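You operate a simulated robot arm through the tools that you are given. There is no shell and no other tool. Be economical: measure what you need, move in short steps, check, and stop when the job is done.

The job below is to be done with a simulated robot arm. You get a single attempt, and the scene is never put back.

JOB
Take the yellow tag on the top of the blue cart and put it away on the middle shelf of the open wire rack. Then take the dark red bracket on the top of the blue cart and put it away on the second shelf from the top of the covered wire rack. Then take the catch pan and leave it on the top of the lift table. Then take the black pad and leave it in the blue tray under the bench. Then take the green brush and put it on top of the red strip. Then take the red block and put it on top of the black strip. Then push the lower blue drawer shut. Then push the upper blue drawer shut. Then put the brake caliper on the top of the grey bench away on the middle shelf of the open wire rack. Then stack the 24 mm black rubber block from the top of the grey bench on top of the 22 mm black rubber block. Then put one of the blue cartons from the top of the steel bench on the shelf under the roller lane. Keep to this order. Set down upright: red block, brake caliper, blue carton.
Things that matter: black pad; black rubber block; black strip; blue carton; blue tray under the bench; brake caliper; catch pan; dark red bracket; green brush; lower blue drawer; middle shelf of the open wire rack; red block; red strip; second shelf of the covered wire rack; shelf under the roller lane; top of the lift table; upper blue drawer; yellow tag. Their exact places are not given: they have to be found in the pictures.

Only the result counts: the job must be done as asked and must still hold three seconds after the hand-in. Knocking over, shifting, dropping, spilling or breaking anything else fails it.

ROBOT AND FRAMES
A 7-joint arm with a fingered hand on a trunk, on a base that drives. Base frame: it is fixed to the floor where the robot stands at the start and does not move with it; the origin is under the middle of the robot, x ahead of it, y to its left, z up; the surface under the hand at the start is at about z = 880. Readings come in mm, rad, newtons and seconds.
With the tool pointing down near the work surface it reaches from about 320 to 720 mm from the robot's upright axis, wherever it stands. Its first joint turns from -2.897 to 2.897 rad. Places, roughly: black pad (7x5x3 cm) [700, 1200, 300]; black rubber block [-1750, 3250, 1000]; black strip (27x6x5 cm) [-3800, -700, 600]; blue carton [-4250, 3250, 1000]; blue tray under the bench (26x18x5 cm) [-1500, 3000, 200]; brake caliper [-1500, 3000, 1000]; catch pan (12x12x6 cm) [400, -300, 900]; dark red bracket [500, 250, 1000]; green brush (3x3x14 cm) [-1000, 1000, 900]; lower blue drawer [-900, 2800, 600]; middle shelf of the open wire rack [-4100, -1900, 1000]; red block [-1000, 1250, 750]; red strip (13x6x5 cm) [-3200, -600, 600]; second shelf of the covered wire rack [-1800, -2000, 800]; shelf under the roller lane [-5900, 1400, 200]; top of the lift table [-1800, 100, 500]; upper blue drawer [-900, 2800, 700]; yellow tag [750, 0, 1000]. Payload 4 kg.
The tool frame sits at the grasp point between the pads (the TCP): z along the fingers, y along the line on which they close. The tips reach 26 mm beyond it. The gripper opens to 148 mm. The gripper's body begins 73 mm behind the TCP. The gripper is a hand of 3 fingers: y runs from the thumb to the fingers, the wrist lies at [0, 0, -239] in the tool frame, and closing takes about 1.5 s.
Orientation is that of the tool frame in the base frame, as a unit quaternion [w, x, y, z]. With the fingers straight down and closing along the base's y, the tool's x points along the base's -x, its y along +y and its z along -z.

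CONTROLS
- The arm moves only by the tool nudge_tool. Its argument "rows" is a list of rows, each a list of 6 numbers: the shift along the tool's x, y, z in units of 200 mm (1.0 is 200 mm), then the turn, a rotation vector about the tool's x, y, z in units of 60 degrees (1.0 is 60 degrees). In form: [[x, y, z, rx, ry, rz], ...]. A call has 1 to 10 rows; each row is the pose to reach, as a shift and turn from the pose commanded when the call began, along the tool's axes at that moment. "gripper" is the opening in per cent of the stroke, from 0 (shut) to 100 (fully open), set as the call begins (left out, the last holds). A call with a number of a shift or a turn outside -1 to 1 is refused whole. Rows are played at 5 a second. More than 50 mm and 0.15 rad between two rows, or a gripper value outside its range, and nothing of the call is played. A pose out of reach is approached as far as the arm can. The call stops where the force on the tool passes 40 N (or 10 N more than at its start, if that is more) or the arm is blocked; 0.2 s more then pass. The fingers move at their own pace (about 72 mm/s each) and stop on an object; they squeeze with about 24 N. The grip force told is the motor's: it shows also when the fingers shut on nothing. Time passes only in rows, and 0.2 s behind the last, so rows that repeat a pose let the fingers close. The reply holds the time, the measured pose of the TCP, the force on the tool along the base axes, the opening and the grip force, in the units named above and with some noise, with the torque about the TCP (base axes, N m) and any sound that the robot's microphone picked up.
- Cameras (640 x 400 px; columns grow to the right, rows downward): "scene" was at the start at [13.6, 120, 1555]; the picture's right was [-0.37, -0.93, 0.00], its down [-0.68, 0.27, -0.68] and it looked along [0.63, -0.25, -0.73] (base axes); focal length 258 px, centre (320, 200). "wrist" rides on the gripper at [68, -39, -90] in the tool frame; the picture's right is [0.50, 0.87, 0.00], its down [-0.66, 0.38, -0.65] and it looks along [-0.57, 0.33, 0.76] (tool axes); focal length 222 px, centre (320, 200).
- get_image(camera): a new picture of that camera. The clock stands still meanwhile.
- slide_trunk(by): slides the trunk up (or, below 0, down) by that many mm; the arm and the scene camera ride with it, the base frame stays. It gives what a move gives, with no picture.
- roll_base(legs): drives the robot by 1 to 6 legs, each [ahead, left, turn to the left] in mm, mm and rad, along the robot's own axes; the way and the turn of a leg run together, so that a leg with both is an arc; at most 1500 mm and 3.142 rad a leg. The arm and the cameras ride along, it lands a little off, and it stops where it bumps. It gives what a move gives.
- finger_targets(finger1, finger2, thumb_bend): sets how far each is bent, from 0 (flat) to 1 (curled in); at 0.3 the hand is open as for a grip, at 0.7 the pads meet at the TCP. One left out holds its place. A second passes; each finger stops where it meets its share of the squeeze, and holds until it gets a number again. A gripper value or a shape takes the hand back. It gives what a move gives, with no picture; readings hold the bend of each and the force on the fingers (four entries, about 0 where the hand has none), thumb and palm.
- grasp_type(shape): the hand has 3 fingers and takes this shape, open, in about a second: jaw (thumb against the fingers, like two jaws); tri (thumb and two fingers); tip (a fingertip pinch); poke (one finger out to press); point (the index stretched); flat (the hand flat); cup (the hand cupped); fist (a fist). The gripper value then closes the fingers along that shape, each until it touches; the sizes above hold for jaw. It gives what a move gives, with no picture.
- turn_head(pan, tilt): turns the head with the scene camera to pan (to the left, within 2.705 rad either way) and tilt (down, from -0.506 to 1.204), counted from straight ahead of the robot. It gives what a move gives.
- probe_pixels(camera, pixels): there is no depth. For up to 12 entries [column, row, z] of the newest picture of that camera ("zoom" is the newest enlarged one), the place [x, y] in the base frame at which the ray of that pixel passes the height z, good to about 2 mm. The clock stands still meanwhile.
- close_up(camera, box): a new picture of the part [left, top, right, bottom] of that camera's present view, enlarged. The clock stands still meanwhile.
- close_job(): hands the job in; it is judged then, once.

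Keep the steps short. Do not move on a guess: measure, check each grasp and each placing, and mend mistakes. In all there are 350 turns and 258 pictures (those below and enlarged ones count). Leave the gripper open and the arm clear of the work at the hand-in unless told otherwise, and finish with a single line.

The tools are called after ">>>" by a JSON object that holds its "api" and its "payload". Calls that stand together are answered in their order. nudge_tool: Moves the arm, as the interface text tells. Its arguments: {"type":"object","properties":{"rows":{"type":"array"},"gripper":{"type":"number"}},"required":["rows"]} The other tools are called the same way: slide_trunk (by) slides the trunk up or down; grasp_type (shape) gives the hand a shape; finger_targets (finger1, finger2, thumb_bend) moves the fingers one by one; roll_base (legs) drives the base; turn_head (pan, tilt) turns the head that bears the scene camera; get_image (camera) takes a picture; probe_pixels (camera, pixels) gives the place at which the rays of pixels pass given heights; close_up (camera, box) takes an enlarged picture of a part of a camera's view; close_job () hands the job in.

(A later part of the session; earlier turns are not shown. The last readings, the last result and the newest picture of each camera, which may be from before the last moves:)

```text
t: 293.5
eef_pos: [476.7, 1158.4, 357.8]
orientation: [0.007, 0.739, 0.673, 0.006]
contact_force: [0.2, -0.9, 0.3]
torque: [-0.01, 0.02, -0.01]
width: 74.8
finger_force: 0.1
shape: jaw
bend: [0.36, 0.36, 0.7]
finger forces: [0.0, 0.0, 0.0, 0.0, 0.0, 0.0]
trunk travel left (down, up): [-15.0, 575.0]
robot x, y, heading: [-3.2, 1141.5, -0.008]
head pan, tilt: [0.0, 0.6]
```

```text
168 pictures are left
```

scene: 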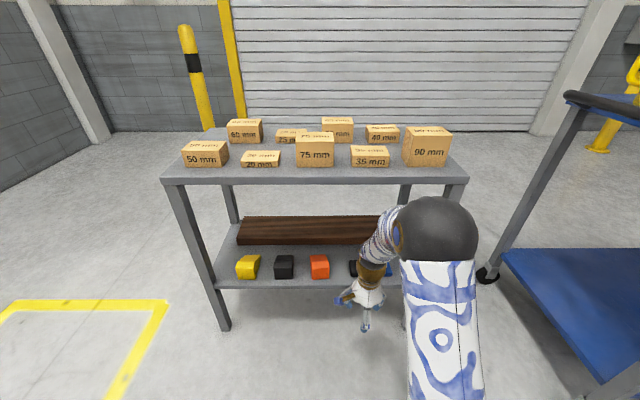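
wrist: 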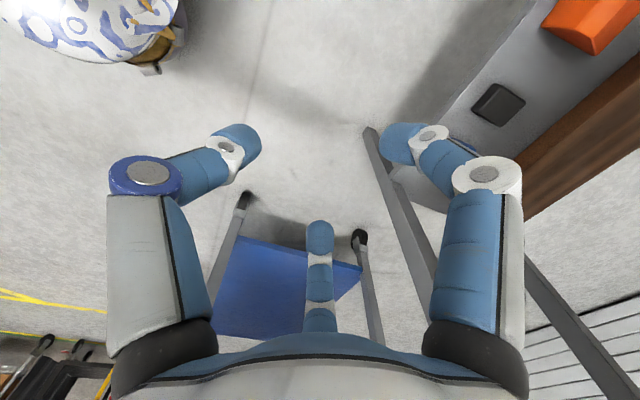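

>>> {"api": "nudge_tool", "payload": {"rows": [[0.01, 0.2, 0, 0, 0, 0], [0.02, 0.4, 0, 0, 0, 0], [0.04, 0.6, 0, 0, 0, 0], [0.057, 0.8, 0, 0, 0, 0]], "gripper": 60}}

>>> {"api": "get_image", "payload": {"camera": "scene"}}

>>> {"api": "get_image", "payload": {"camera": "wrist"}}

```text
t: 294.5
eef_pos: [636.3, 1154.3, 359.8]
orientation: [0.007, 0.739, 0.674, 0.006]
contact_force: [-0.3, -0.1, 0.8]
torque: [0.01, 0.01, 0.0]
width: 88.1
finger_force: 0.0
shape: jaw
bend: [0.32, 0.32, 0.7]
finger forces: [0.0, 0.0, 0.0, 0.1, 0.0, 0.0]
trunk travel left (down, up): [-15.0, 575.0]
robot x, y, heading: [1.4, 1139.9, -0.004]
head pan, tilt: [0.0, 0.6]
```

```text
167 pictures are left
```

scene: 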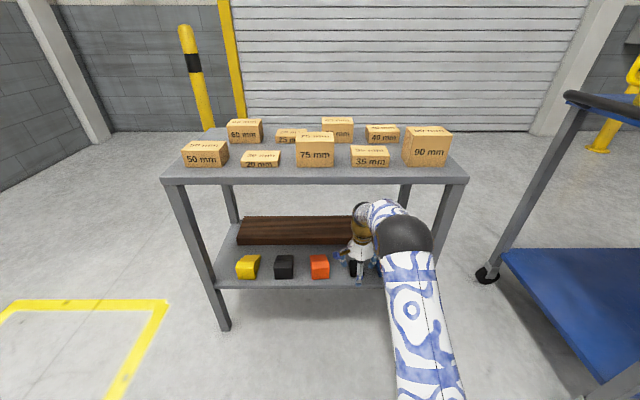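

```text
166 pictures are left
```

wrist: 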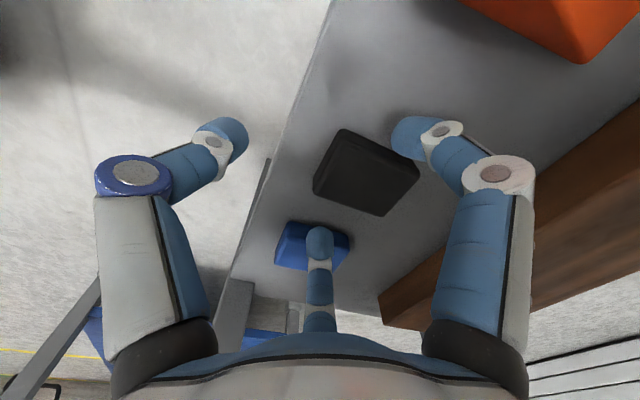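

>>> {"api": "probe_pixels", "payload": {"camera": "wrist", "pixels": [[347, 131, 312], [418, 168, 312], [382, 216, 312], [314, 185, 312], [350, 240, 312]]}}

```text
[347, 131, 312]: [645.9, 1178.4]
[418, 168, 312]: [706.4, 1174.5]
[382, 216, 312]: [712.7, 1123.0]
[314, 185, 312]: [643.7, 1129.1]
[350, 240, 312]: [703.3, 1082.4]
```

Centre at ≈(682,1150). Move over and descend to z≈317.

>>> {"api": "nudge_tool", "payload": {"rows": [[0, 0.12, 0, 0, 0, 0], [0, 0.23, 0, 0, 0, 0], [0, 0.23, 0.1, 0, 0, 0], [0, 0.23, 0.18, 0, 0, 0], [0, 0.23, 0.213, 0, 0, 0]]}}

>>> {"api": "get_image", "payload": {"camera": "wrist"}}

```text
t: 295.8
eef_pos: [685.2, 1150.8, 326.9]
orientation: [0.011, 0.739, 0.673, 0.01]
contact_force: [-1.9, 0.4, 24.9]
torque: [0.08, 1.48, 0.04]
width: 90.3
finger_force: 0.1
shape: jaw
bend: [0.32, 0.32, 0.7]
finger forces: [0.1, 0.5, 0.1, 0.0, 24.4, 0.1]
trunk travel left (down, up): [-15.0, 575.0]
robot x, y, heading: [-1.5, 1142.1, -0.008]
head pan, tilt: [0.0, 0.6]
stopped in row 5: the force on the tool passed its limit at 42 N (the readings are from after the stop); the commanded pose is now the measured one
```

```text
165 pictures are left
```

wrist: 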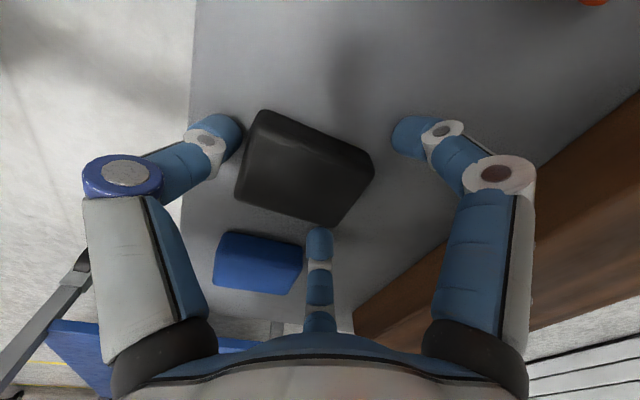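

Thumb touched the shelf (shelf ≈300). Raise 4 mm, shift back 9 mm, and close.

>>> {"api": "nudge_tool", "payload": {"rows": [[0, 0, -0.03, 0, 0, 0], [0, -0.045, -0.03, 0, 0, 0]]}}

>>> {"api": "nudge_tool", "payload": {"rows": [[0, 0, 0, 0, 0, 0], [0, 0, 0, 0, 0, 0], [0, 0, 0, 0, 0, 0], [0, 0, 0, 0, 0, 0], [0, 0, 0, 0, 0, 0], [0, 0, 0, 0, 0, 0], [0, 0, 0, 0, 0, 0]], "gripper": 0}}

>>> {"api": "get_image", "payload": {"camera": "wrist"}}

```text
t: 296.4
eef_pos: [675.5, 1151.4, 327.7]
orientation: [0.008, 0.739, 0.673, 0.007]
contact_force: [-1.1, 0.9, -0.1]
torque: [-0.02, 0.01, -0.02]
width: 88.4
finger_force: 0.0
shape: jaw
bend: [0.32, 0.32, 0.7]
finger forces: [0.1, 0.0, 0.0, 0.0, 0.0, 0.0]
trunk travel left (down, up): [-15.0, 575.0]
robot x, y, heading: [0.7, 1142.3, -0.005]
head pan, tilt: [0.0, 0.6]
```

```text
t: 298.0
eef_pos: [675.9, 1150.9, 328.4]
orientation: [0.009, 0.739, 0.674, 0.008]
contact_force: [-0.2, 0.6, 0.6]
torque: [-0.01, 0.03, 0.0]
width: 56.0
finger_force: 23.9
shape: jaw
bend: [0.77, 0.77, 0.7]
finger forces: [18.2, 20.2, 0.1, 0.0, 21.4, 0.1]
trunk travel left (down, up): [-15.0, 575.0]
robot x, y, heading: [1.1, 1141.8, -0.01]
head pan, tilt: [0.0, 0.6]
```

```text
164 pictures are left
```

wrist: 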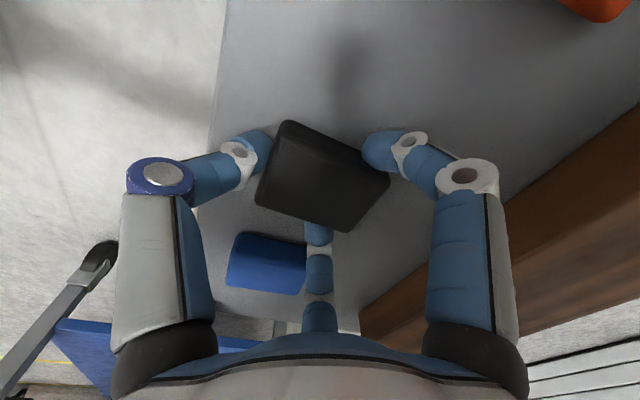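

Gripped. Lift 30 mm and withdraw from under the top.

>>> {"api": "nudge_tool", "payload": {"rows": [[0, 0, -0.05, 0, 0, 0], [0, 0, -0.15, 0, 0, 0], [0, -0.1, -0.17, 0, 0, 0], [0, -0.3, -0.17, 0, 0, 0], [0, -0.5, -0.17, 0, 0, 0], [0, -0.7, -0.17, 0, 0, 0], [0, -0.9, -0.17, 0, 0, 0]]}}

>>> {"api": "get_image", "payload": {"camera": "scene"}}

>>> {"api": "get_image", "payload": {"camera": "wrist"}}

```text
t: 299.6
eef_pos: [495.6, 1169.0, 358.2]
orientation: [0.009, 0.739, 0.673, 0.007]
contact_force: [-0.1, -0.2, -1.3]
torque: [-0.03, 0.01, 0.02]
width: 55.7
finger_force: 24.2
shape: jaw
bend: [0.77, 0.77, 0.7]
finger forces: [18.3, 20.3, 0.0, 0.0, 21.4, 0.0]
trunk travel left (down, up): [-15.0, 575.0]
robot x, y, heading: [0.6, 1140.9, -0.005]
head pan, tilt: [0.0, 0.6]
```

```text
163 pictures are left
```

scene: 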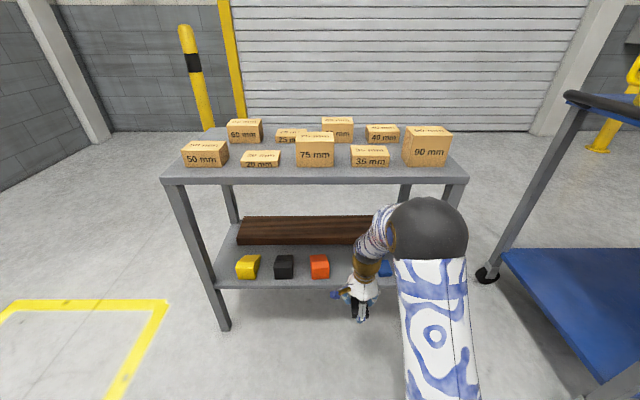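

```text
162 pictures are left
```

wrist: 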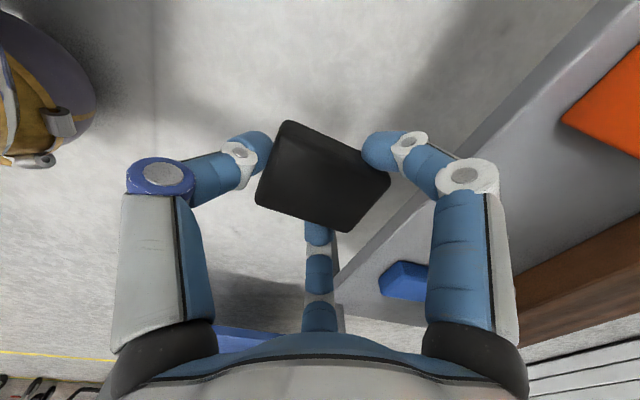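

>>> {"api": "probe_pixels", "payload": {"camera": "wrist", "pixels": [[402, 262, 318], [380, 290, 318], [428, 268, 318], [97, 90, 100], [97, 90, 0], [60, 155, 0], [97, 90, 200]]}}

```text
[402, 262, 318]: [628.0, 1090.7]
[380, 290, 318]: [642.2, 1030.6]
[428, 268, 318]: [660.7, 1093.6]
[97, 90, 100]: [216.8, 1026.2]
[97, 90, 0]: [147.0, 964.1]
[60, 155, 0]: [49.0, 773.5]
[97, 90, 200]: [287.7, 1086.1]
```

>>> {"api": "close_up", "payload": {"camera": "wrist", "box": [360, 230, 450, 320]}}

>>> {"api": "slide_trunk", "payload": {"by": 300}}

>>> {"api": "roll_base", "payload": {"legs": [[-150, 0, 0]]}}

>>> {"api": "get_image", "payload": {"camera": "scene"}}

```text
4.44 times, centred on (405, 275) of wrist
```

zoom: 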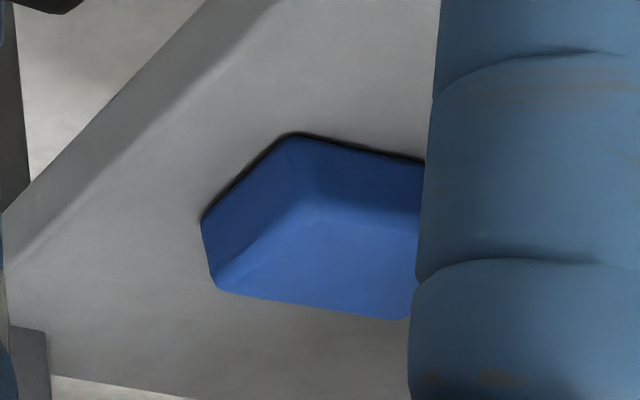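

```text
t: 302.6
eef_pos: [494.0, 1168.5, 658.5]
orientation: [0.009, 0.739, 0.673, 0.008]
contact_force: [1.3, -1.2, -2.3]
torque: [0.0, 0.01, 0.02]
width: 55.7
finger_force: 23.7
shape: jaw
bend: [0.77, 0.77, 0.7]
finger forces: [18.3, 20.3, 0.1, 0.1, 21.5, 0.0]
trunk travel left (down, up): [-315.0, 275.0]
robot x, y, heading: [-0.0, 1142.8, -0.005]
head pan, tilt: [0.0, 0.6]
```

```text
t: 304.0
eef_pos: [345.3, 1169.7, 659.5]
orientation: [0.009, 0.739, 0.673, 0.008]
contact_force: [0.0, -0.5, -0.9]
torque: [0.0, 0.01, -0.02]
width: 55.7
finger_force: 24.1
shape: jaw
bend: [0.77, 0.77, 0.7]
finger forces: [18.3, 20.2, 0.0, 0.0, 21.4, 0.1]
trunk travel left (down, up): [-315.0, 275.0]
robot x, y, heading: [-153.1, 1145.8, -0.006]
head pan, tilt: [0.0, 0.6]
```

```text
160 pictures are left
```

scene: 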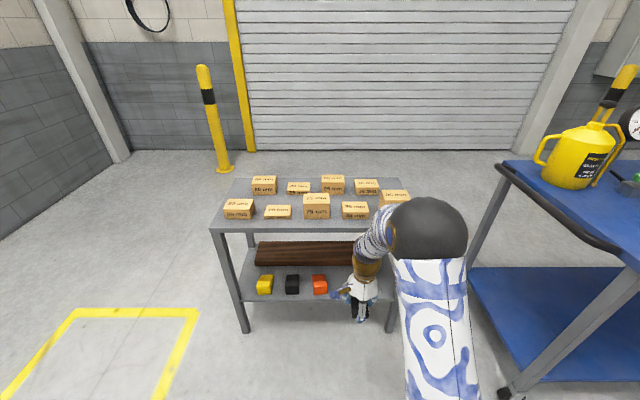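

Blue pad is unmoved. Drive towards the grey bench to find the blue tray.

>>> {"api": "roll_base", "payload": {"legs": [[-60, 0, 0], [0, 0, 1.576], [560, 0, 0], [0, 1150, 0]]}}

>>> {"api": "turn_head", "payload": {"pan": 0.0, "tilt": 0.6}}

>>> {"api": "get_image", "payload": {"camera": "scene"}}

```text
t: 317.1
eef_pos: [-1421.4, 2161.3, 660.0]
orientation: [0.0, 0.026, 1.0, 0.012]
contact_force: [-0.7, 0.1, -0.6]
torque: [-0.02, 0.0, 0.01]
width: 55.3
finger_force: 24.4
shape: jaw
bend: [0.77, 0.77, 0.7]
finger forces: [18.3, 20.2, 0.0, 0.1, 20.8, 0.0]
trunk travel left (down, up): [-315.0, 275.0]
robot x, y, heading: [-1373.7, 1669.6, 1.602]
head pan, tilt: [0.0, 0.6]
```

```text
t: 317.7
eef_pos: [-1422.2, 2161.7, 659.9]
orientation: [0.0, 0.026, 1.0, 0.012]
contact_force: [0.3, 0.1, -0.4]
torque: [0.0, -0.01, -0.01]
width: 55.4
finger_force: 24.1
shape: jaw
bend: [0.77, 0.77, 0.7]
finger forces: [18.3, 20.2, 0.0, 0.0, 20.8, 0.1]
trunk travel left (down, up): [-315.0, 275.0]
robot x, y, heading: [-1376.4, 1666.9, 1.608]
head pan, tilt: [0.0, 0.6]
```

```text
159 pictures are left
```

scene: 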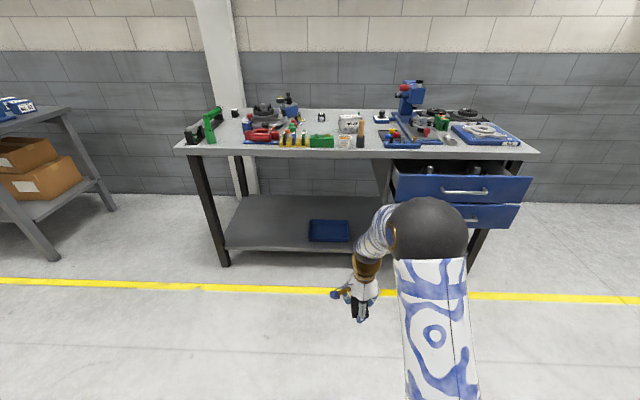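

>>> {"api": "probe_pixels", "payload": {"camera": "scene", "pixels": [[225, 265, 0], [330, 253, 200], [330, 253, 250], [308, 241, 250], [350, 241, 250], [310, 221, 250], [346, 221, 250], [330, 158, 850], [330, 158, 900], [525, 180, 700], [520, 205, 650]]}}

>>> {"api": "close_up", "payload": {"camera": "scene", "box": [270, 190, 400, 270]}}

```text
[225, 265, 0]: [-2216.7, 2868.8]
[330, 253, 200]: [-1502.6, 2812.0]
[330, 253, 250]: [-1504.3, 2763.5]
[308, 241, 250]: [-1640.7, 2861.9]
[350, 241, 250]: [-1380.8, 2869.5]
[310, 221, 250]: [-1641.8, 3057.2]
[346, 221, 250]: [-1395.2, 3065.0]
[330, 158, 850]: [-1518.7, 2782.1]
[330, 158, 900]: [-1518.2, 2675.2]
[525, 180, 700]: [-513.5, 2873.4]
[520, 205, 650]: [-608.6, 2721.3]
```

```text
4.92 times, centred on (335, 230) of scene
```

zoom: 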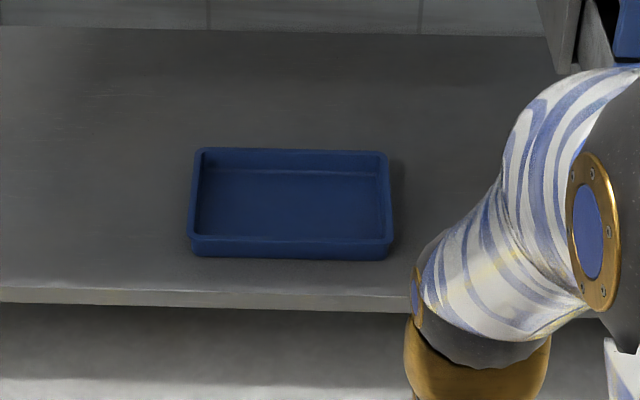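

Bench shelf front edge y≈2850, tray centre ≈(-1510,2960), rim z≈240. Lower the trunk fully here, then drive up to the bench.

>>> {"api": "slide_trunk", "payload": {"by": -310}}

>>> {"api": "roll_base", "payload": {"legs": [[0, 90, -0.035], [480, 0, 0]]}}

>>> {"api": "turn_head", "payload": {"pan": 0.15, "tilt": 0.8}}

>>> {"api": "get_image", "payload": {"camera": "scene"}}

>>> {"api": "get_image", "payload": {"camera": "wrist"}}

```text
t: 320.8
eef_pos: [-1421.0, 2160.8, 350.8]
orientation: [0.001, 0.026, 1.0, 0.012]
contact_force: [-0.2, 0.7, -1.0]
torque: [-0.02, 0.0, 0.0]
width: 55.3
finger_force: 23.9
shape: jaw
bend: [0.77, 0.77, 0.7]
finger forces: [18.3, 20.2, 0.0, 0.1, 20.7, 0.0]
trunk travel left (down, up): [-5.0, 585.0]
robot x, y, heading: [-1370.7, 1667.3, 1.601]
head pan, tilt: [0.0, 0.6]
```

```text
t: 324.3
eef_pos: [-1494.3, 2641.1, 349.4]
orientation: [0.0, 0.043, 0.999, 0.013]
contact_force: [-0.5, 0.5, -1.2]
torque: [0.01, 0.02, 0.01]
width: 55.2
finger_force: 24.9
shape: jaw
bend: [0.77, 0.77, 0.7]
finger forces: [18.4, 20.3, 0.0, 0.0, 20.8, 0.1]
trunk travel left (down, up): [-5.0, 585.0]
robot x, y, heading: [-1463.4, 2148.0, 1.575]
head pan, tilt: [0.0, 0.6]
```

```text
t: 325.1
eef_pos: [-1492.8, 2641.2, 349.6]
orientation: [0.001, 0.043, 0.999, 0.012]
contact_force: [0.0, -1.3, -1.4]
torque: [-0.02, -0.03, -0.02]
width: 55.3
finger_force: 24.1
shape: jaw
bend: [0.77, 0.77, 0.7]
finger forces: [18.3, 20.2, 0.0, 0.1, 20.8, 0.0]
trunk travel left (down, up): [-5.0, 585.0]
robot x, y, heading: [-1463.6, 2144.5, 1.574]
head pan, tilt: [0.15, 0.799]
```

```text
157 pictures are left
```

scene: 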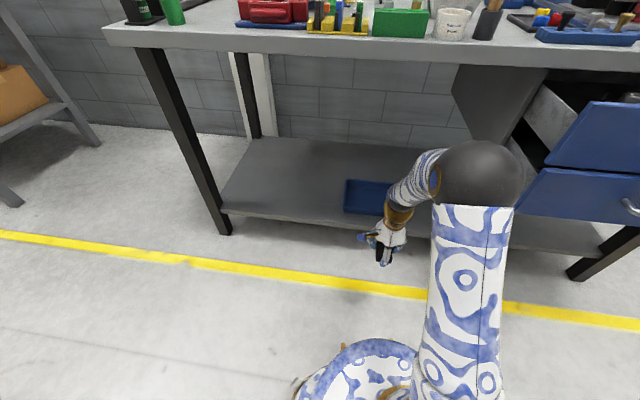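

```text
156 pictures are left
```

wrist: 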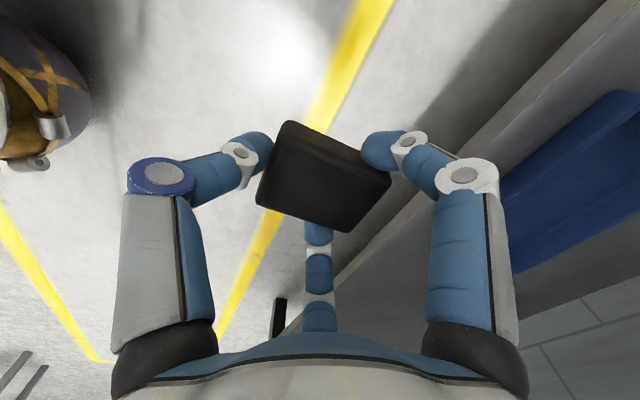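

>>> {"api": "nudge_tool", "payload": {"rows": [[0.04, 0.17, 0, 0, 0, 0], [0.08, 0.33, 0, 0, 0, 0], [0.13, 0.49, 0, 0, 0, 0]]}}

>>> {"api": "roll_base", "payload": {"legs": [[190, 0, 0]]}}

>>> {"api": "get_image", "payload": {"camera": "scene"}}

>>> {"api": "get_image", "payload": {"camera": "wrist"}}

```text
t: 325.9
eef_pos: [-1511.1, 2742.5, 352.3]
orientation: [0.001, 0.043, 0.999, 0.012]
contact_force: [0.3, 0.6, -1.0]
torque: [0.0, -0.01, -0.01]
width: 55.1
finger_force: 23.9
shape: jaw
bend: [0.77, 0.77, 0.7]
finger forces: [18.4, 20.3, 0.0, 0.0, 20.9, 0.0]
trunk travel left (down, up): [-5.0, 585.0]
robot x, y, heading: [-1466.0, 2146.8, 1.573]
head pan, tilt: [0.15, 0.799]
```

```text
t: 327.4
eef_pos: [-1510.3, 2930.4, 352.1]
orientation: [0.0, 0.043, 0.999, 0.012]
contact_force: [-0.1, -0.1, -0.5]
torque: [0.02, -0.04, 0.0]
width: 55.1
finger_force: 24.6
shape: jaw
bend: [0.77, 0.77, 0.7]
finger forces: [18.4, 20.2, 0.0, 0.0, 20.9, 0.0]
trunk travel left (down, up): [-5.0, 585.0]
robot x, y, heading: [-1465.2, 2336.6, 1.573]
head pan, tilt: [0.15, 0.799]
```

```text
155 pictures are left
```

scene: 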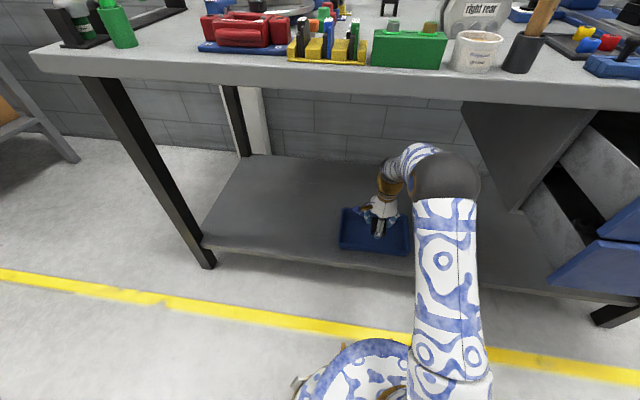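

```text
154 pictures are left
```

wrist: 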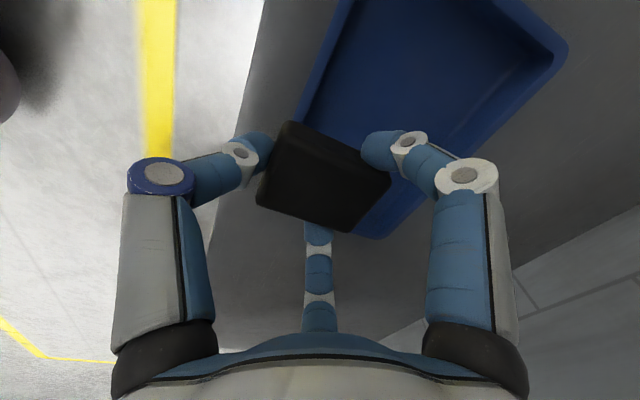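

>>> {"api": "probe_pixels", "payload": {"camera": "wrist", "pixels": [[567, 45, 235], [385, 238, 235], [300, 115, 235], [350, 5, 235], [262, 20, 190], [225, 130, 190], [567, 45, 245], [385, 238, 245]]}}

```text
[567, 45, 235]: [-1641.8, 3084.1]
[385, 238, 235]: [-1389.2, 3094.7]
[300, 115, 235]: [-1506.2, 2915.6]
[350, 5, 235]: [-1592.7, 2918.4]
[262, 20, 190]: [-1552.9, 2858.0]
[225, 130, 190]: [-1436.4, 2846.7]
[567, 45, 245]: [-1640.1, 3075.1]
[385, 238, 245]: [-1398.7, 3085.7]
```

Tray spans x -1640…-1392, y ≈2912…3090. Move over its centre and lower.

>>> {"api": "nudge_tool", "payload": {"rows": [[0.03, 0.17, 0, 0, 0, 0], [0.06, 0.335, 0, 0, 0, 0], [0.06, 0.335, 0.2, 0, 0, 0], [0.06, 0.335, 0.38, 0, 0, 0]]}}

>>> {"api": "get_image", "payload": {"camera": "wrist"}}

>>> {"api": "close_up", "payload": {"camera": "scene", "box": [310, 130, 510, 270]}}

```text
t: 328.4
eef_pos: [-1517.2, 3002.2, 276.4]
orientation: [0.0, 0.042, 0.999, 0.013]
contact_force: [0.2, -0.3, -1.0]
torque: [0.03, -0.02, -0.02]
width: 55.2
finger_force: 23.7
shape: jaw
bend: [0.77, 0.77, 0.7]
finger forces: [18.4, 20.2, 0.0, 0.0, 20.9, 0.0]
trunk travel left (down, up): [-5.0, 585.0]
robot x, y, heading: [-1466.2, 2335.6, 1.57]
head pan, tilt: [0.15, 0.799]
```

```text
153 pictures are left
```

wrist: 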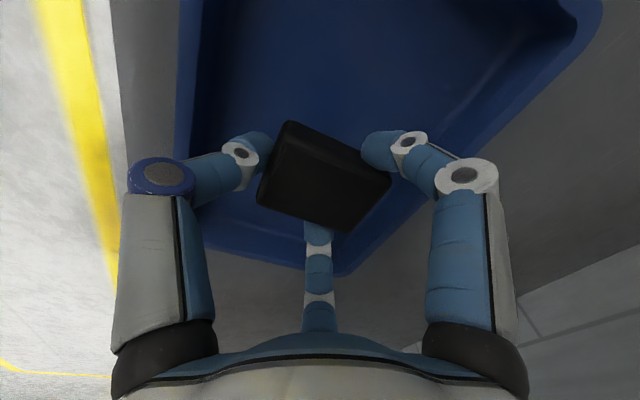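

```text
2.86 times, centred on (410, 200) of scene
```

zoom: 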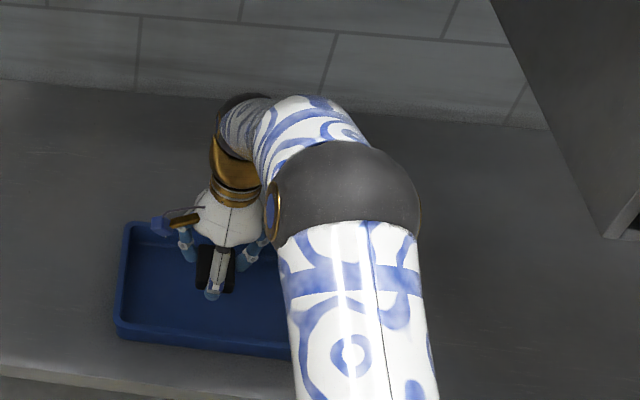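

>>> {"api": "nudge_tool", "payload": {"rows": [[0, 0, 0.08, 0, 0, 0], [0, 0, 0.14, 0, 0, 0], [0, 0, 0.18, 0, 0, 0], [0, 0, 0.21, 0, 0, 0], [0, 0, 0.24, 0, 0, 0], [0, 0, 0.27, 0, 0, 0]]}}

```text
t: 329.8
eef_pos: [-1517.4, 3002.2, 222.2]
orientation: [0.001, 0.043, 0.999, 0.013]
contact_force: [-0.2, -0.4, -0.1]
torque: [-0.01, -0.03, 0.01]
width: 55.3
finger_force: 23.8
shape: jaw
bend: [0.77, 0.77, 0.7]
finger forces: [18.4, 20.0, 0.0, 0.0, 20.8, 0.0]
trunk travel left (down, up): [-5.0, 585.0]
robot x, y, heading: [-1463.6, 2333.5, 1.573]
head pan, tilt: [0.15, 0.799]
```

Not touching yet; continue gently.

>>> {"api": "nudge_tool", "payload": {"rows": [[0, 0, 0.02, 0, 0, 0], [0, 0, 0.04, 0, 0, 0], [0, 0, 0.06, 0, 0, 0], [0, 0, 0.08, 0, 0, 0], [0, 0, 0.1, 0, 0, 0], [0, 0, 0.12, 0, 0, 0], [0, 0, 0.14, 0, 0, 0]]}}

>>> {"api": "get_image", "payload": {"camera": "wrist"}}

```text
t: 330.5
eef_pos: [-1517.5, 3002.6, 221.9]
orientation: [0.0, 0.042, 0.999, 0.016]
contact_force: [0.8, -8.3, 28.2]
torque: [-0.9, 0.05, 0.05]
width: 58.7
finger_force: 24.2
shape: jaw
bend: [0.78, 0.77, 0.7]
finger forces: [18.9, 20.9, 0.0, 0.0, 39.9, 0.0]
trunk travel left (down, up): [-5.0, 585.0]
robot x, y, heading: [-1465.0, 2332.5, 1.574]
head pan, tilt: [0.15, 0.799]
stopped in row 3: the force on the tool passed its limit at 44 N (the readings are from after the stop); the commanded pose is now the measured one
```

```text
151 pictures are left
```

wrist: 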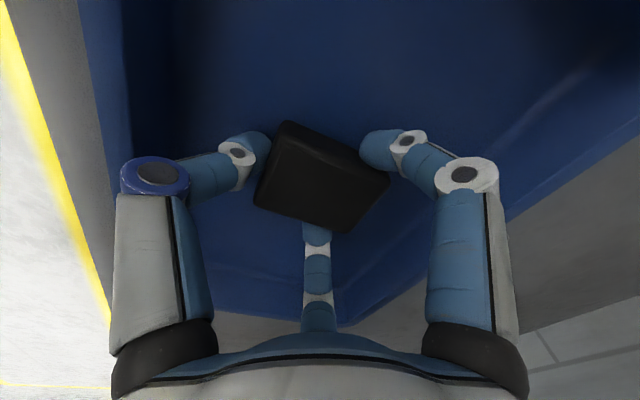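

Contact with the tray floor. Release.

>>> {"api": "nudge_tool", "payload": {"rows": [[0, 0, -0.01, 0, 0, 0], [0, 0, -0.01, 0, 0, 0], [0, 0, -0.01, 0, 0, 0], [0, 0, -0.01, 0, 0, 0]], "gripper": 65}}

>>> {"api": "nudge_tool", "payload": {"rows": [[0, 0, -0.1, 0, 0, 0], [0, 0, -0.3, 0, 0, 0], [0, 0, -0.5, 0, 0, 0], [0, 0, -0.65, 0, 0, 0]]}}

>>> {"api": "get_image", "payload": {"camera": "wrist"}}

```text
t: 331.5
eef_pos: [-1517.8, 3003.6, 221.4]
orientation: [0.0, 0.042, 0.999, 0.014]
contact_force: [-0.2, 5.0, 16.2]
torque: [-0.65, 0.11, -0.03]
width: 86.7
finger_force: 0.2
shape: jaw
bend: [0.3, 0.3, 0.74]
finger forces: [0.1, 0.0, 0.1, 0.0, 16.7, 0.0]
trunk travel left (down, up): [-5.0, 585.0]
robot x, y, heading: [-1465.1, 2341.0, 1.58]
head pan, tilt: [0.15, 0.799]
```

```text
t: 332.5
eef_pos: [-1517.1, 2998.7, 349.5]
orientation: [-0.001, 0.043, 0.999, 0.015]
contact_force: [0.9, -0.7, 0.8]
torque: [0.02, 0.02, -0.03]
width: 96.1
finger_force: 0.1
shape: jaw
bend: [0.3, 0.3, 0.7]
finger forces: [0.1, 0.0, 0.0, 0.1, 0.0, 0.0]
trunk travel left (down, up): [-5.0, 585.0]
robot x, y, heading: [-1463.8, 2332.9, 1.575]
head pan, tilt: [0.15, 0.799]
```

```text
150 pictures are left
```

wrist: 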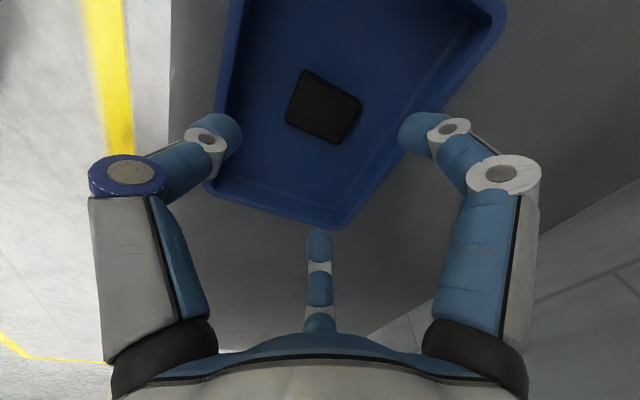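

Pad lies in the tray. Back out, retract, raise the trunk, and turn round to view the grey tool cart.

>>> {"api": "roll_base", "payload": {"legs": [[-480, 0, 0]]}}

>>> {"api": "nudge_tool", "payload": {"rows": [[0, -0.2, 0, 0, 0, 0], [0, -0.4, 0, 0, 0, 0], [0, -0.6, 0, 0, 0, 0], [0, -0.8, 0, 0, 0, 0], [0, -0.99, 0, 0, 0, 0]], "gripper": 40}}

>>> {"api": "slide_trunk", "payload": {"by": 585}}

>>> {"api": "roll_base", "payload": {"legs": [[0, 0, 3.14], [0, 480, 0]]}}

>>> {"api": "turn_head", "payload": {"pan": 0.15, "tilt": 0.7}}

>>> {"api": "get_image", "payload": {"camera": "scene"}}

```text
t: 335.3
eef_pos: [-1516.6, 2523.5, 350.0]
orientation: [-0.001, 0.043, 0.999, 0.014]
contact_force: [0.4, 0.7, 0.7]
torque: [0.01, -0.01, -0.01]
width: 96.1
finger_force: 0.1
shape: jaw
bend: [0.3, 0.3, 0.7]
finger forces: [0.0, 0.1, 0.1, 0.0, 0.0, 0.0]
trunk travel left (down, up): [-5.0, 585.0]
robot x, y, heading: [-1462.8, 1856.7, 1.573]
head pan, tilt: [0.15, 0.799]
```

```text
t: 336.5
eef_pos: [-1533.5, 2326.4, 344.9]
orientation: [0.0, 0.043, 0.999, 0.015]
contact_force: [0.1, 0.0, 0.2]
torque: [0.0, 0.03, -0.04]
width: 59.6
finger_force: 0.0
shape: jaw
bend: [0.77, 0.77, 0.7]
finger forces: [0.0, 0.0, 0.0, 0.1, 0.1, 0.0]
trunk travel left (down, up): [-5.0, 585.0]
robot x, y, heading: [-1458.2, 1857.7, 1.568]
head pan, tilt: [0.15, 0.799]
```

```text
refused: 585 is not a number from -400 to 400
```

```text
t: 346.8
eef_pos: [-905.9, 1399.7, 344.8]
orientation: [0.014, 0.999, -0.036, 0.001]
contact_force: [0.0, 0.0, -0.5]
torque: [0.02, 0.03, -0.02]
width: 59.5
finger_force: 0.0
shape: jaw
bend: [0.77, 0.77, 0.7]
finger forces: [0.0, 0.1, 0.1, 0.1, 0.0, 0.1]
trunk travel left (down, up): [-5.0, 585.0]
robot x, y, heading: [-981.6, 1866.7, -1.556]
head pan, tilt: [0.15, 0.799]
```

```text
t: 347.4
eef_pos: [-905.5, 1400.7, 345.6]
orientation: [0.013, 0.999, -0.036, 0.001]
contact_force: [0.8, -0.1, -0.2]
torque: [0.0, -0.02, 0.0]
width: 59.7
finger_force: 0.0
shape: jaw
bend: [0.77, 0.77, 0.7]
finger forces: [0.1, 0.0, 0.0, 0.0, 0.1, 0.0]
trunk travel left (down, up): [-5.0, 585.0]
robot x, y, heading: [-982.6, 1865.8, -1.554]
head pan, tilt: [0.15, 0.7]
```

```text
149 pictures are left
```

scene: 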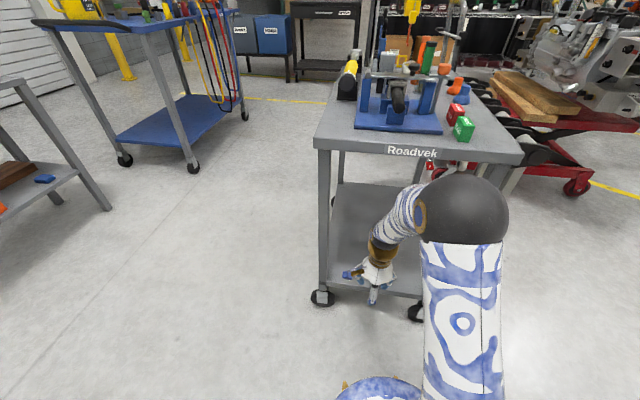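

The trunk slide was refused and the hand is low near the cart; no contact. Back up 200, then raise the trunk in two steps.

>>> {"api": "roll_base", "payload": {"legs": [[-220, 0, 0]]}}

>>> {"api": "slide_trunk", "payload": {"by": 390}}

>>> {"api": "slide_trunk", "payload": {"by": 190}}

>>> {"api": "roll_base", "payload": {"legs": [[300, 0, 0]]}}

>>> {"api": "turn_head", "payload": {"pan": 0.0, "tilt": 0.75}}

>>> {"api": "get_image", "payload": {"camera": "scene"}}

```text
t: 349.1
eef_pos: [-909.4, 1619.5, 344.9]
orientation: [0.014, 0.999, -0.036, 0.001]
contact_force: [-0.8, -0.2, 0.5]
torque: [0.05, 0.01, 0.01]
width: 59.4
finger_force: 0.1
shape: jaw
bend: [0.77, 0.77, 0.7]
finger forces: [0.1, 0.0, 0.0, 0.1, 0.0, 0.1]
trunk travel left (down, up): [-5.0, 585.0]
robot x, y, heading: [-984.6, 2084.4, -1.555]
head pan, tilt: [0.15, 0.7]
```

```text
t: 352.9
eef_pos: [-909.3, 1619.5, 734.3]
orientation: [0.013, 0.999, -0.036, 0.001]
contact_force: [-0.5, -1.0, -0.1]
torque: [-0.01, -0.02, 0.02]
width: 59.5
finger_force: 0.1
shape: jaw
bend: [0.77, 0.77, 0.7]
finger forces: [0.0, 0.1, 0.0, 0.1, 0.1, 0.1]
trunk travel left (down, up): [-395.0, 195.0]
robot x, y, heading: [-987.8, 2085.9, -1.554]
head pan, tilt: [0.15, 0.7]
```

```text
t: 354.9
eef_pos: [-908.1, 1619.1, 925.6]
orientation: [0.014, 0.999, -0.036, 0.001]
contact_force: [0.9, 0.3, 0.0]
torque: [0.0, -0.01, -0.01]
width: 59.6
finger_force: 0.1
shape: jaw
bend: [0.77, 0.77, 0.7]
finger forces: [0.1, 0.1, 0.0, 0.0, 0.0, 0.0]
trunk travel left (down, up): [-585.0, 5.0]
robot x, y, heading: [-987.7, 2085.1, -1.552]
head pan, tilt: [0.15, 0.7]
```

```text
t: 357.0
eef_pos: [-900.8, 1317.1, 925.6]
orientation: [0.014, 0.999, -0.034, 0.0]
contact_force: [0.4, 0.3, -0.5]
torque: [0.03, -0.01, 0.03]
width: 59.4
finger_force: 0.1
shape: jaw
bend: [0.77, 0.77, 0.7]
finger forces: [0.0, 0.0, 0.1, 0.1, 0.0, 0.0]
trunk travel left (down, up): [-585.0, 5.0]
robot x, y, heading: [-980.3, 1783.2, -1.551]
head pan, tilt: [0.15, 0.7]
```

```text
t: 357.7
eef_pos: [-902.8, 1317.5, 924.2]
orientation: [0.015, 0.999, -0.034, 0.001]
contact_force: [1.2, 0.5, 0.2]
torque: [-0.01, -0.01, 0.01]
width: 59.7
finger_force: 0.1
shape: jaw
bend: [0.77, 0.77, 0.7]
finger forces: [0.1, 0.0, 0.0, 0.0, 0.0, 0.0]
trunk travel left (down, up): [-585.0, 5.0]
robot x, y, heading: [-981.9, 1786.9, -1.549]
head pan, tilt: [0.0, 0.75]
```

```text
148 pictures are left
```

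scene: 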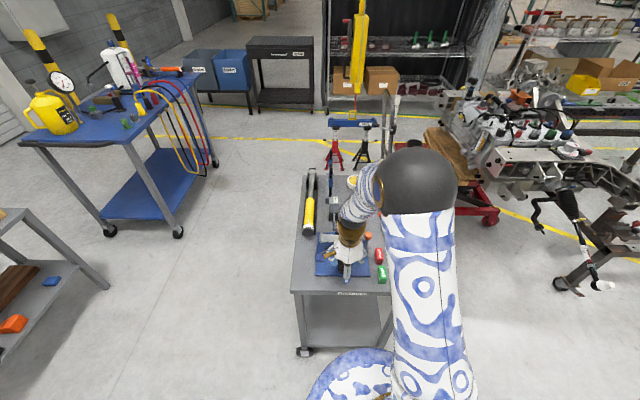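

Raise the hand 170 mm and get better views with both cameras.

>>> {"api": "nudge_tool", "payload": {"rows": [[0, 0, -0.2, 0, 0, 0], [0.1, -0.05, -0.4, 0, 0, 0], [0.3, -0.05, -0.6, 0, 0, 0], [0.5, -0.05, -0.8, 0, 0, 0], [0.7, -0.05, -0.85, 0, 0, 0], [0.9, -0.05, -0.85, 0, 0, 0]]}}

>>> {"api": "get_image", "payload": {"camera": "scene"}}

>>> {"api": "get_image", "payload": {"camera": "wrist"}}

```text
refused: row 3 steps farther than a row can; nothing moved
```

```text
147 pictures are left
```

scene: 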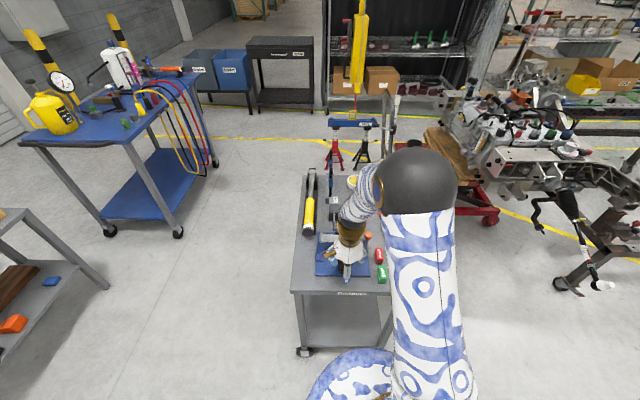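

```text
146 pictures are left
```

wrist: 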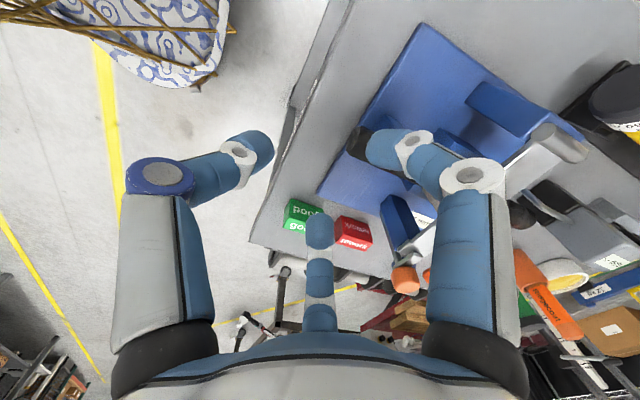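

>>> {"api": "nudge_tool", "payload": {"rows": [[0, 0, -0.2, 0, 0, 0], [0, -0.02, -0.4, 0, 0, 0], [0.05, -0.05, -0.6, 0, 0, 0], [0.2, -0.05, -0.7, 0, 0, 0], [0.38, -0.05, -0.75, 0, 0, 0], [0.56, -0.05, -0.75, 0, 0, 0], [0.75, -0.05, -0.75, 0, 0, 0], [0.95, -0.05, -0.75, 0, 0, 0]]}}

>>> {"api": "get_image", "payload": {"camera": "scene"}}

>>> {"api": "get_image", "payload": {"camera": "wrist"}}

```text
t: 359.5
eef_pos: [-711.1, 1320.1, 1075.2]
orientation: [0.014, 0.999, -0.034, -0.001]
contact_force: [0.3, 0.3, 0.4]
torque: [0.01, 0.01, -0.01]
width: 59.5
finger_force: 0.2
shape: jaw
bend: [0.77, 0.77, 0.7]
finger forces: [0.1, 0.0, 0.0, 0.1, 0.1, 0.1]
trunk travel left (down, up): [-585.0, 5.0]
robot x, y, heading: [-981.0, 1782.1, -1.552]
head pan, tilt: [0.0, 0.75]
```

```text
145 pictures are left
```

scene: 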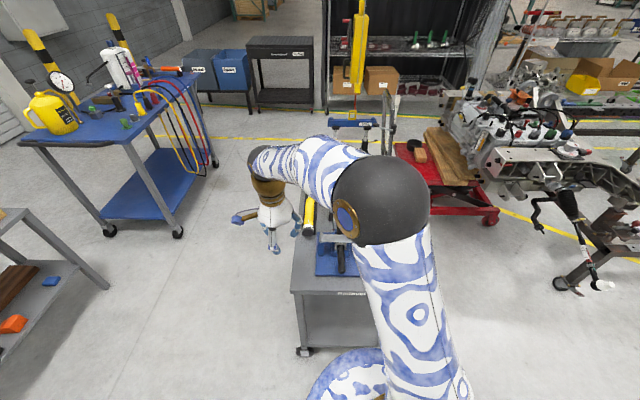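

```text
144 pictures are left
```

wrist: 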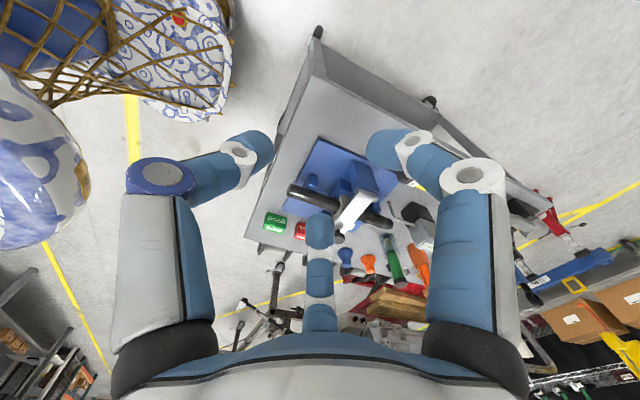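

Brushes stand along the cart's -x edge. Shift right 150 mm for a better view.

>>> {"api": "roll_base", "payload": {"legs": [[0, -200, 0]]}}

>>> {"api": "turn_head", "payload": {"pan": 0.1, "tilt": 0.75}}

>>> {"api": "get_image", "payload": {"camera": "scene"}}

>>> {"api": "get_image", "payload": {"camera": "wrist"}}

```text
t: 361.1
eef_pos: [-912.2, 1315.6, 1074.7]
orientation: [0.014, 0.999, -0.035, 0.001]
contact_force: [-0.1, 0.0, 0.3]
torque: [-0.01, -0.01, 0.01]
width: 59.4
finger_force: 0.1
shape: jaw
bend: [0.77, 0.77, 0.7]
finger forces: [0.1, 0.1, 0.0, 0.1, 0.0, 0.0]
trunk travel left (down, up): [-585.0, 5.0]
robot x, y, heading: [-1184.2, 1776.4, -1.555]
head pan, tilt: [0.0, 0.75]
```

```text
t: 361.8
eef_pos: [-912.2, 1315.5, 1074.4]
orientation: [0.014, 0.999, -0.034, 0.0]
contact_force: [0.9, 0.1, 0.5]
torque: [0.01, -0.01, -0.03]
width: 59.4
finger_force: 0.1
shape: jaw
bend: [0.77, 0.77, 0.7]
finger forces: [0.1, 0.0, 0.0, 0.0, 0.0, 0.0]
trunk travel left (down, up): [-585.0, 5.0]
robot x, y, heading: [-1177.3, 1782.2, -1.553]
head pan, tilt: [0.099, 0.75]
```

```text
143 pictures are left
```

scene: 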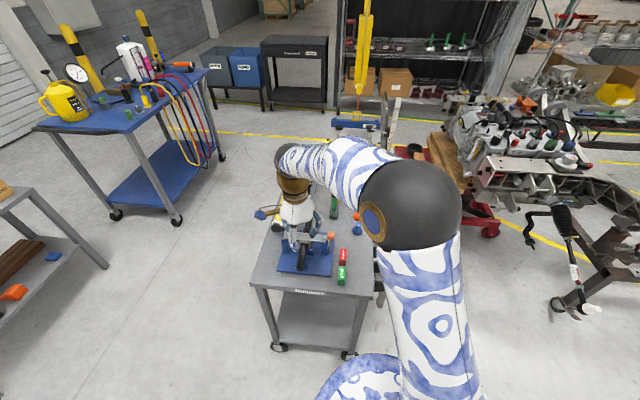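

```text
142 pictures are left
```

wrist: 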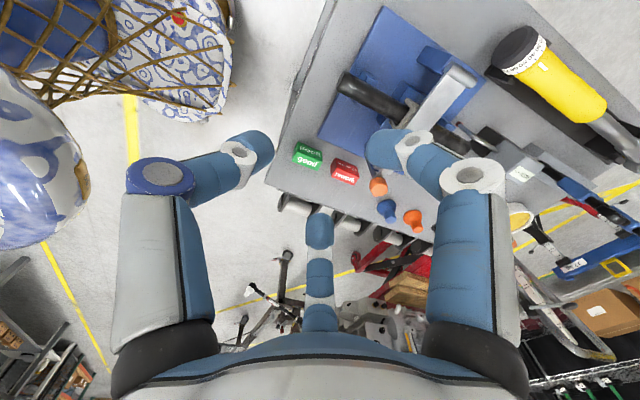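

>>> {"api": "nudge_tool", "payload": {"rows": [[0.05, -0.15, 0, 0, 0, 0], [0.1, -0.3, 0, 0, 0, 0], [0.25, -0.4, 0, 0, 0, 0], [0.4, -0.5, 0, 0, 0, 0], [0.55, -0.6, 0, 0, 0, 0], [0.7, -0.7, 0, 0, 0, 0]]}}

>>> {"api": "close_up", "payload": {"camera": "scene", "box": [220, 160, 420, 300]}}

>>> {"api": "get_image", "payload": {"camera": "wrist"}}

```text
t: 363.1
eef_pos: [-760.8, 1444.7, 1070.2]
orientation: [0.014, 0.999, -0.035, -0.001]
contact_force: [-0.6, 0.2, -0.4]
torque: [0.02, -0.04, 0.0]
width: 59.1
finger_force: 0.1
shape: jaw
bend: [0.77, 0.77, 0.7]
finger forces: [0.0, 0.0, 0.1, 0.1, 0.0, 0.0]
trunk travel left (down, up): [-585.0, 5.0]
robot x, y, heading: [-1181.6, 1777.1, -1.55]
head pan, tilt: [0.099, 0.75]
```

```text
2.86 times, centred on (320, 230) of scene
```

zoom: 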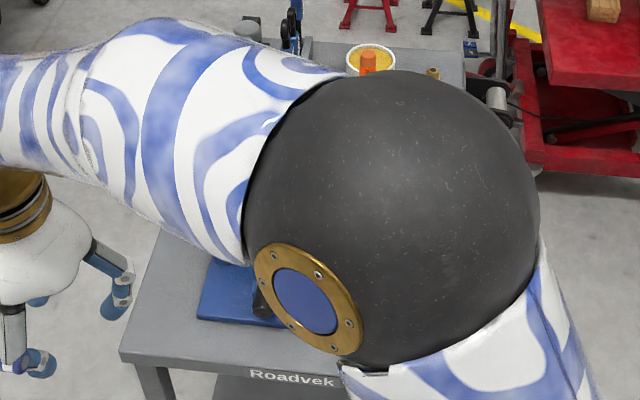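

```text
140 pictures are left
```

wrist: 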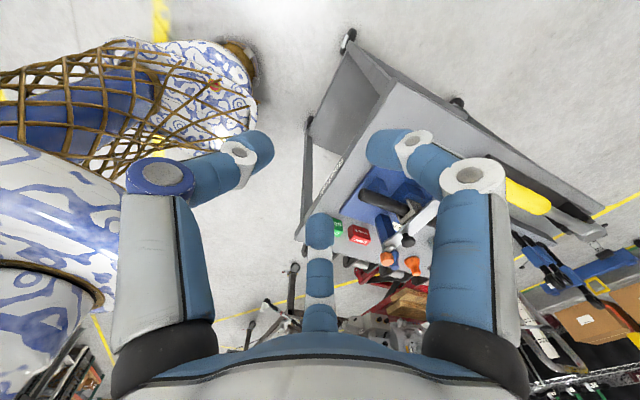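

Bring the hand back to straight ahead of the robot so the elbow clears the view.

>>> {"api": "nudge_tool", "payload": {"rows": [[-0.2, 0.05, 0, 0, 0, 0], [-0.4, 0.1, 0, 0, 0, 0], [-0.6, 0.2, 0, 0, 0, 0], [-0.8, 0.3, 0, 0, 0, 0], [-1.0, 0.4, 0, 0, 0, 0]]}}

>>> {"api": "nudge_tool", "payload": {"rows": [[-0.2, 0.05, 0, 0, 0, 0], [-0.4, 0.1, 0, 0, 0, 0], [-0.6, 0.1, 0, 0, 0, 0], [-0.8, 0.1, 0, 0, 0, 0], [-1.0, 0.1, 0, 0, 0, 0]]}}

>>> {"api": "get_image", "payload": {"camera": "scene"}}

>>> {"api": "get_image", "payload": {"camera": "wrist"}}

```text
t: 364.4
eef_pos: [-968.7, 1380.2, 1072.9]
orientation: [0.014, 0.999, -0.035, 0.0]
contact_force: [-0.3, 0.1, 0.1]
torque: [0.02, 0.0, 0.03]
width: 59.5
finger_force: 0.0
shape: jaw
bend: [0.77, 0.77, 0.7]
finger forces: [0.1, 0.0, 0.0, 0.1, 0.0, 0.1]
trunk travel left (down, up): [-585.0, 5.0]
robot x, y, heading: [-1177.8, 1780.6, -1.551]
head pan, tilt: [0.099, 0.75]
```

```text
t: 365.6
eef_pos: [-1171.7, 1373.0, 1074.4]
orientation: [0.014, 0.999, -0.035, 0.0]
contact_force: [0.1, -0.1, 0.5]
torque: [0.02, 0.03, 0.0]
width: 59.4
finger_force: 0.3
shape: jaw
bend: [0.77, 0.77, 0.7]
finger forces: [0.0, 0.0, 0.0, 0.0, 0.0, 0.0]
trunk travel left (down, up): [-585.0, 5.0]
robot x, y, heading: [-1183.8, 1777.7, -1.554]
head pan, tilt: [0.099, 0.75]
```

```text
139 pictures are left
```

scene: 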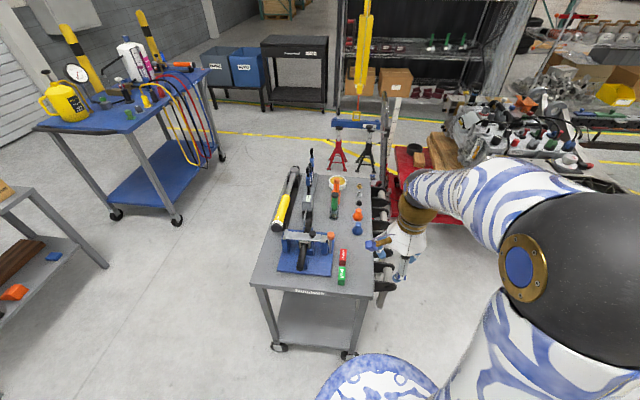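

```text
138 pictures are left
```

wrist: 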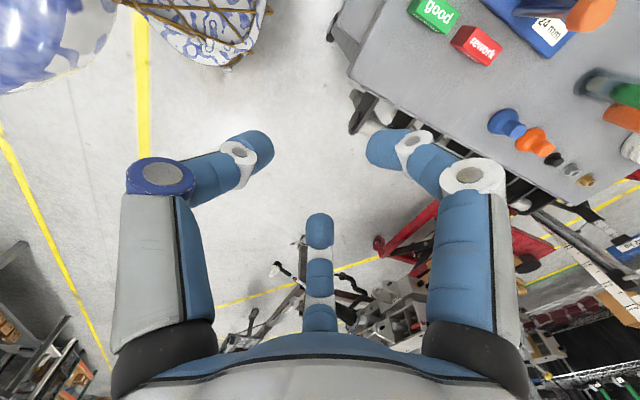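

Excellent view. Zoom on the cart.

>>> {"api": "close_up", "payload": {"camera": "scene", "box": [260, 140, 400, 300]}}

>>> {"api": "close_up", "payload": {"camera": "scene", "box": [300, 165, 380, 225]}}

>>> {"api": "close_up", "payload": {"camera": "scene", "box": [310, 235, 374, 290]}}

```text
2.50 times, centred on (330, 220) of scene
```

zoom: 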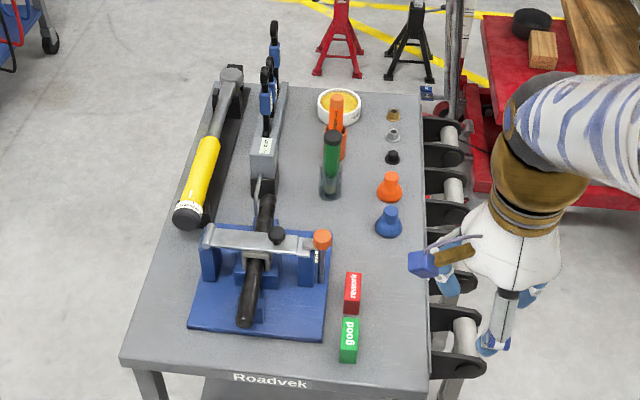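

```text
6.67 times, centred on (340, 195) of scene
```

zoom: 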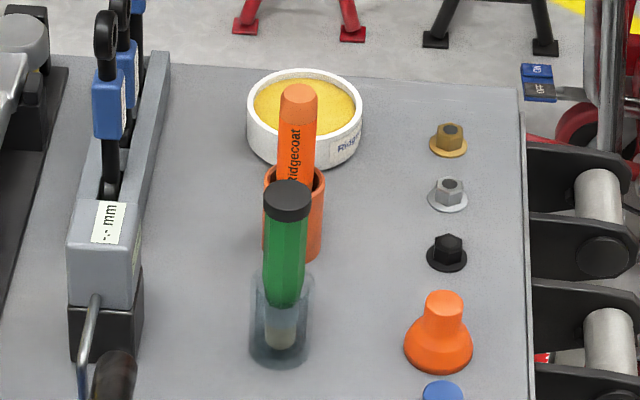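

```text
7.27 times, centred on (342, 262) of scene
```

zoom: 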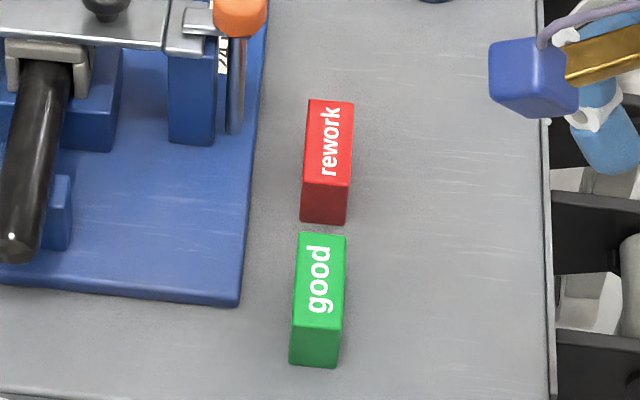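

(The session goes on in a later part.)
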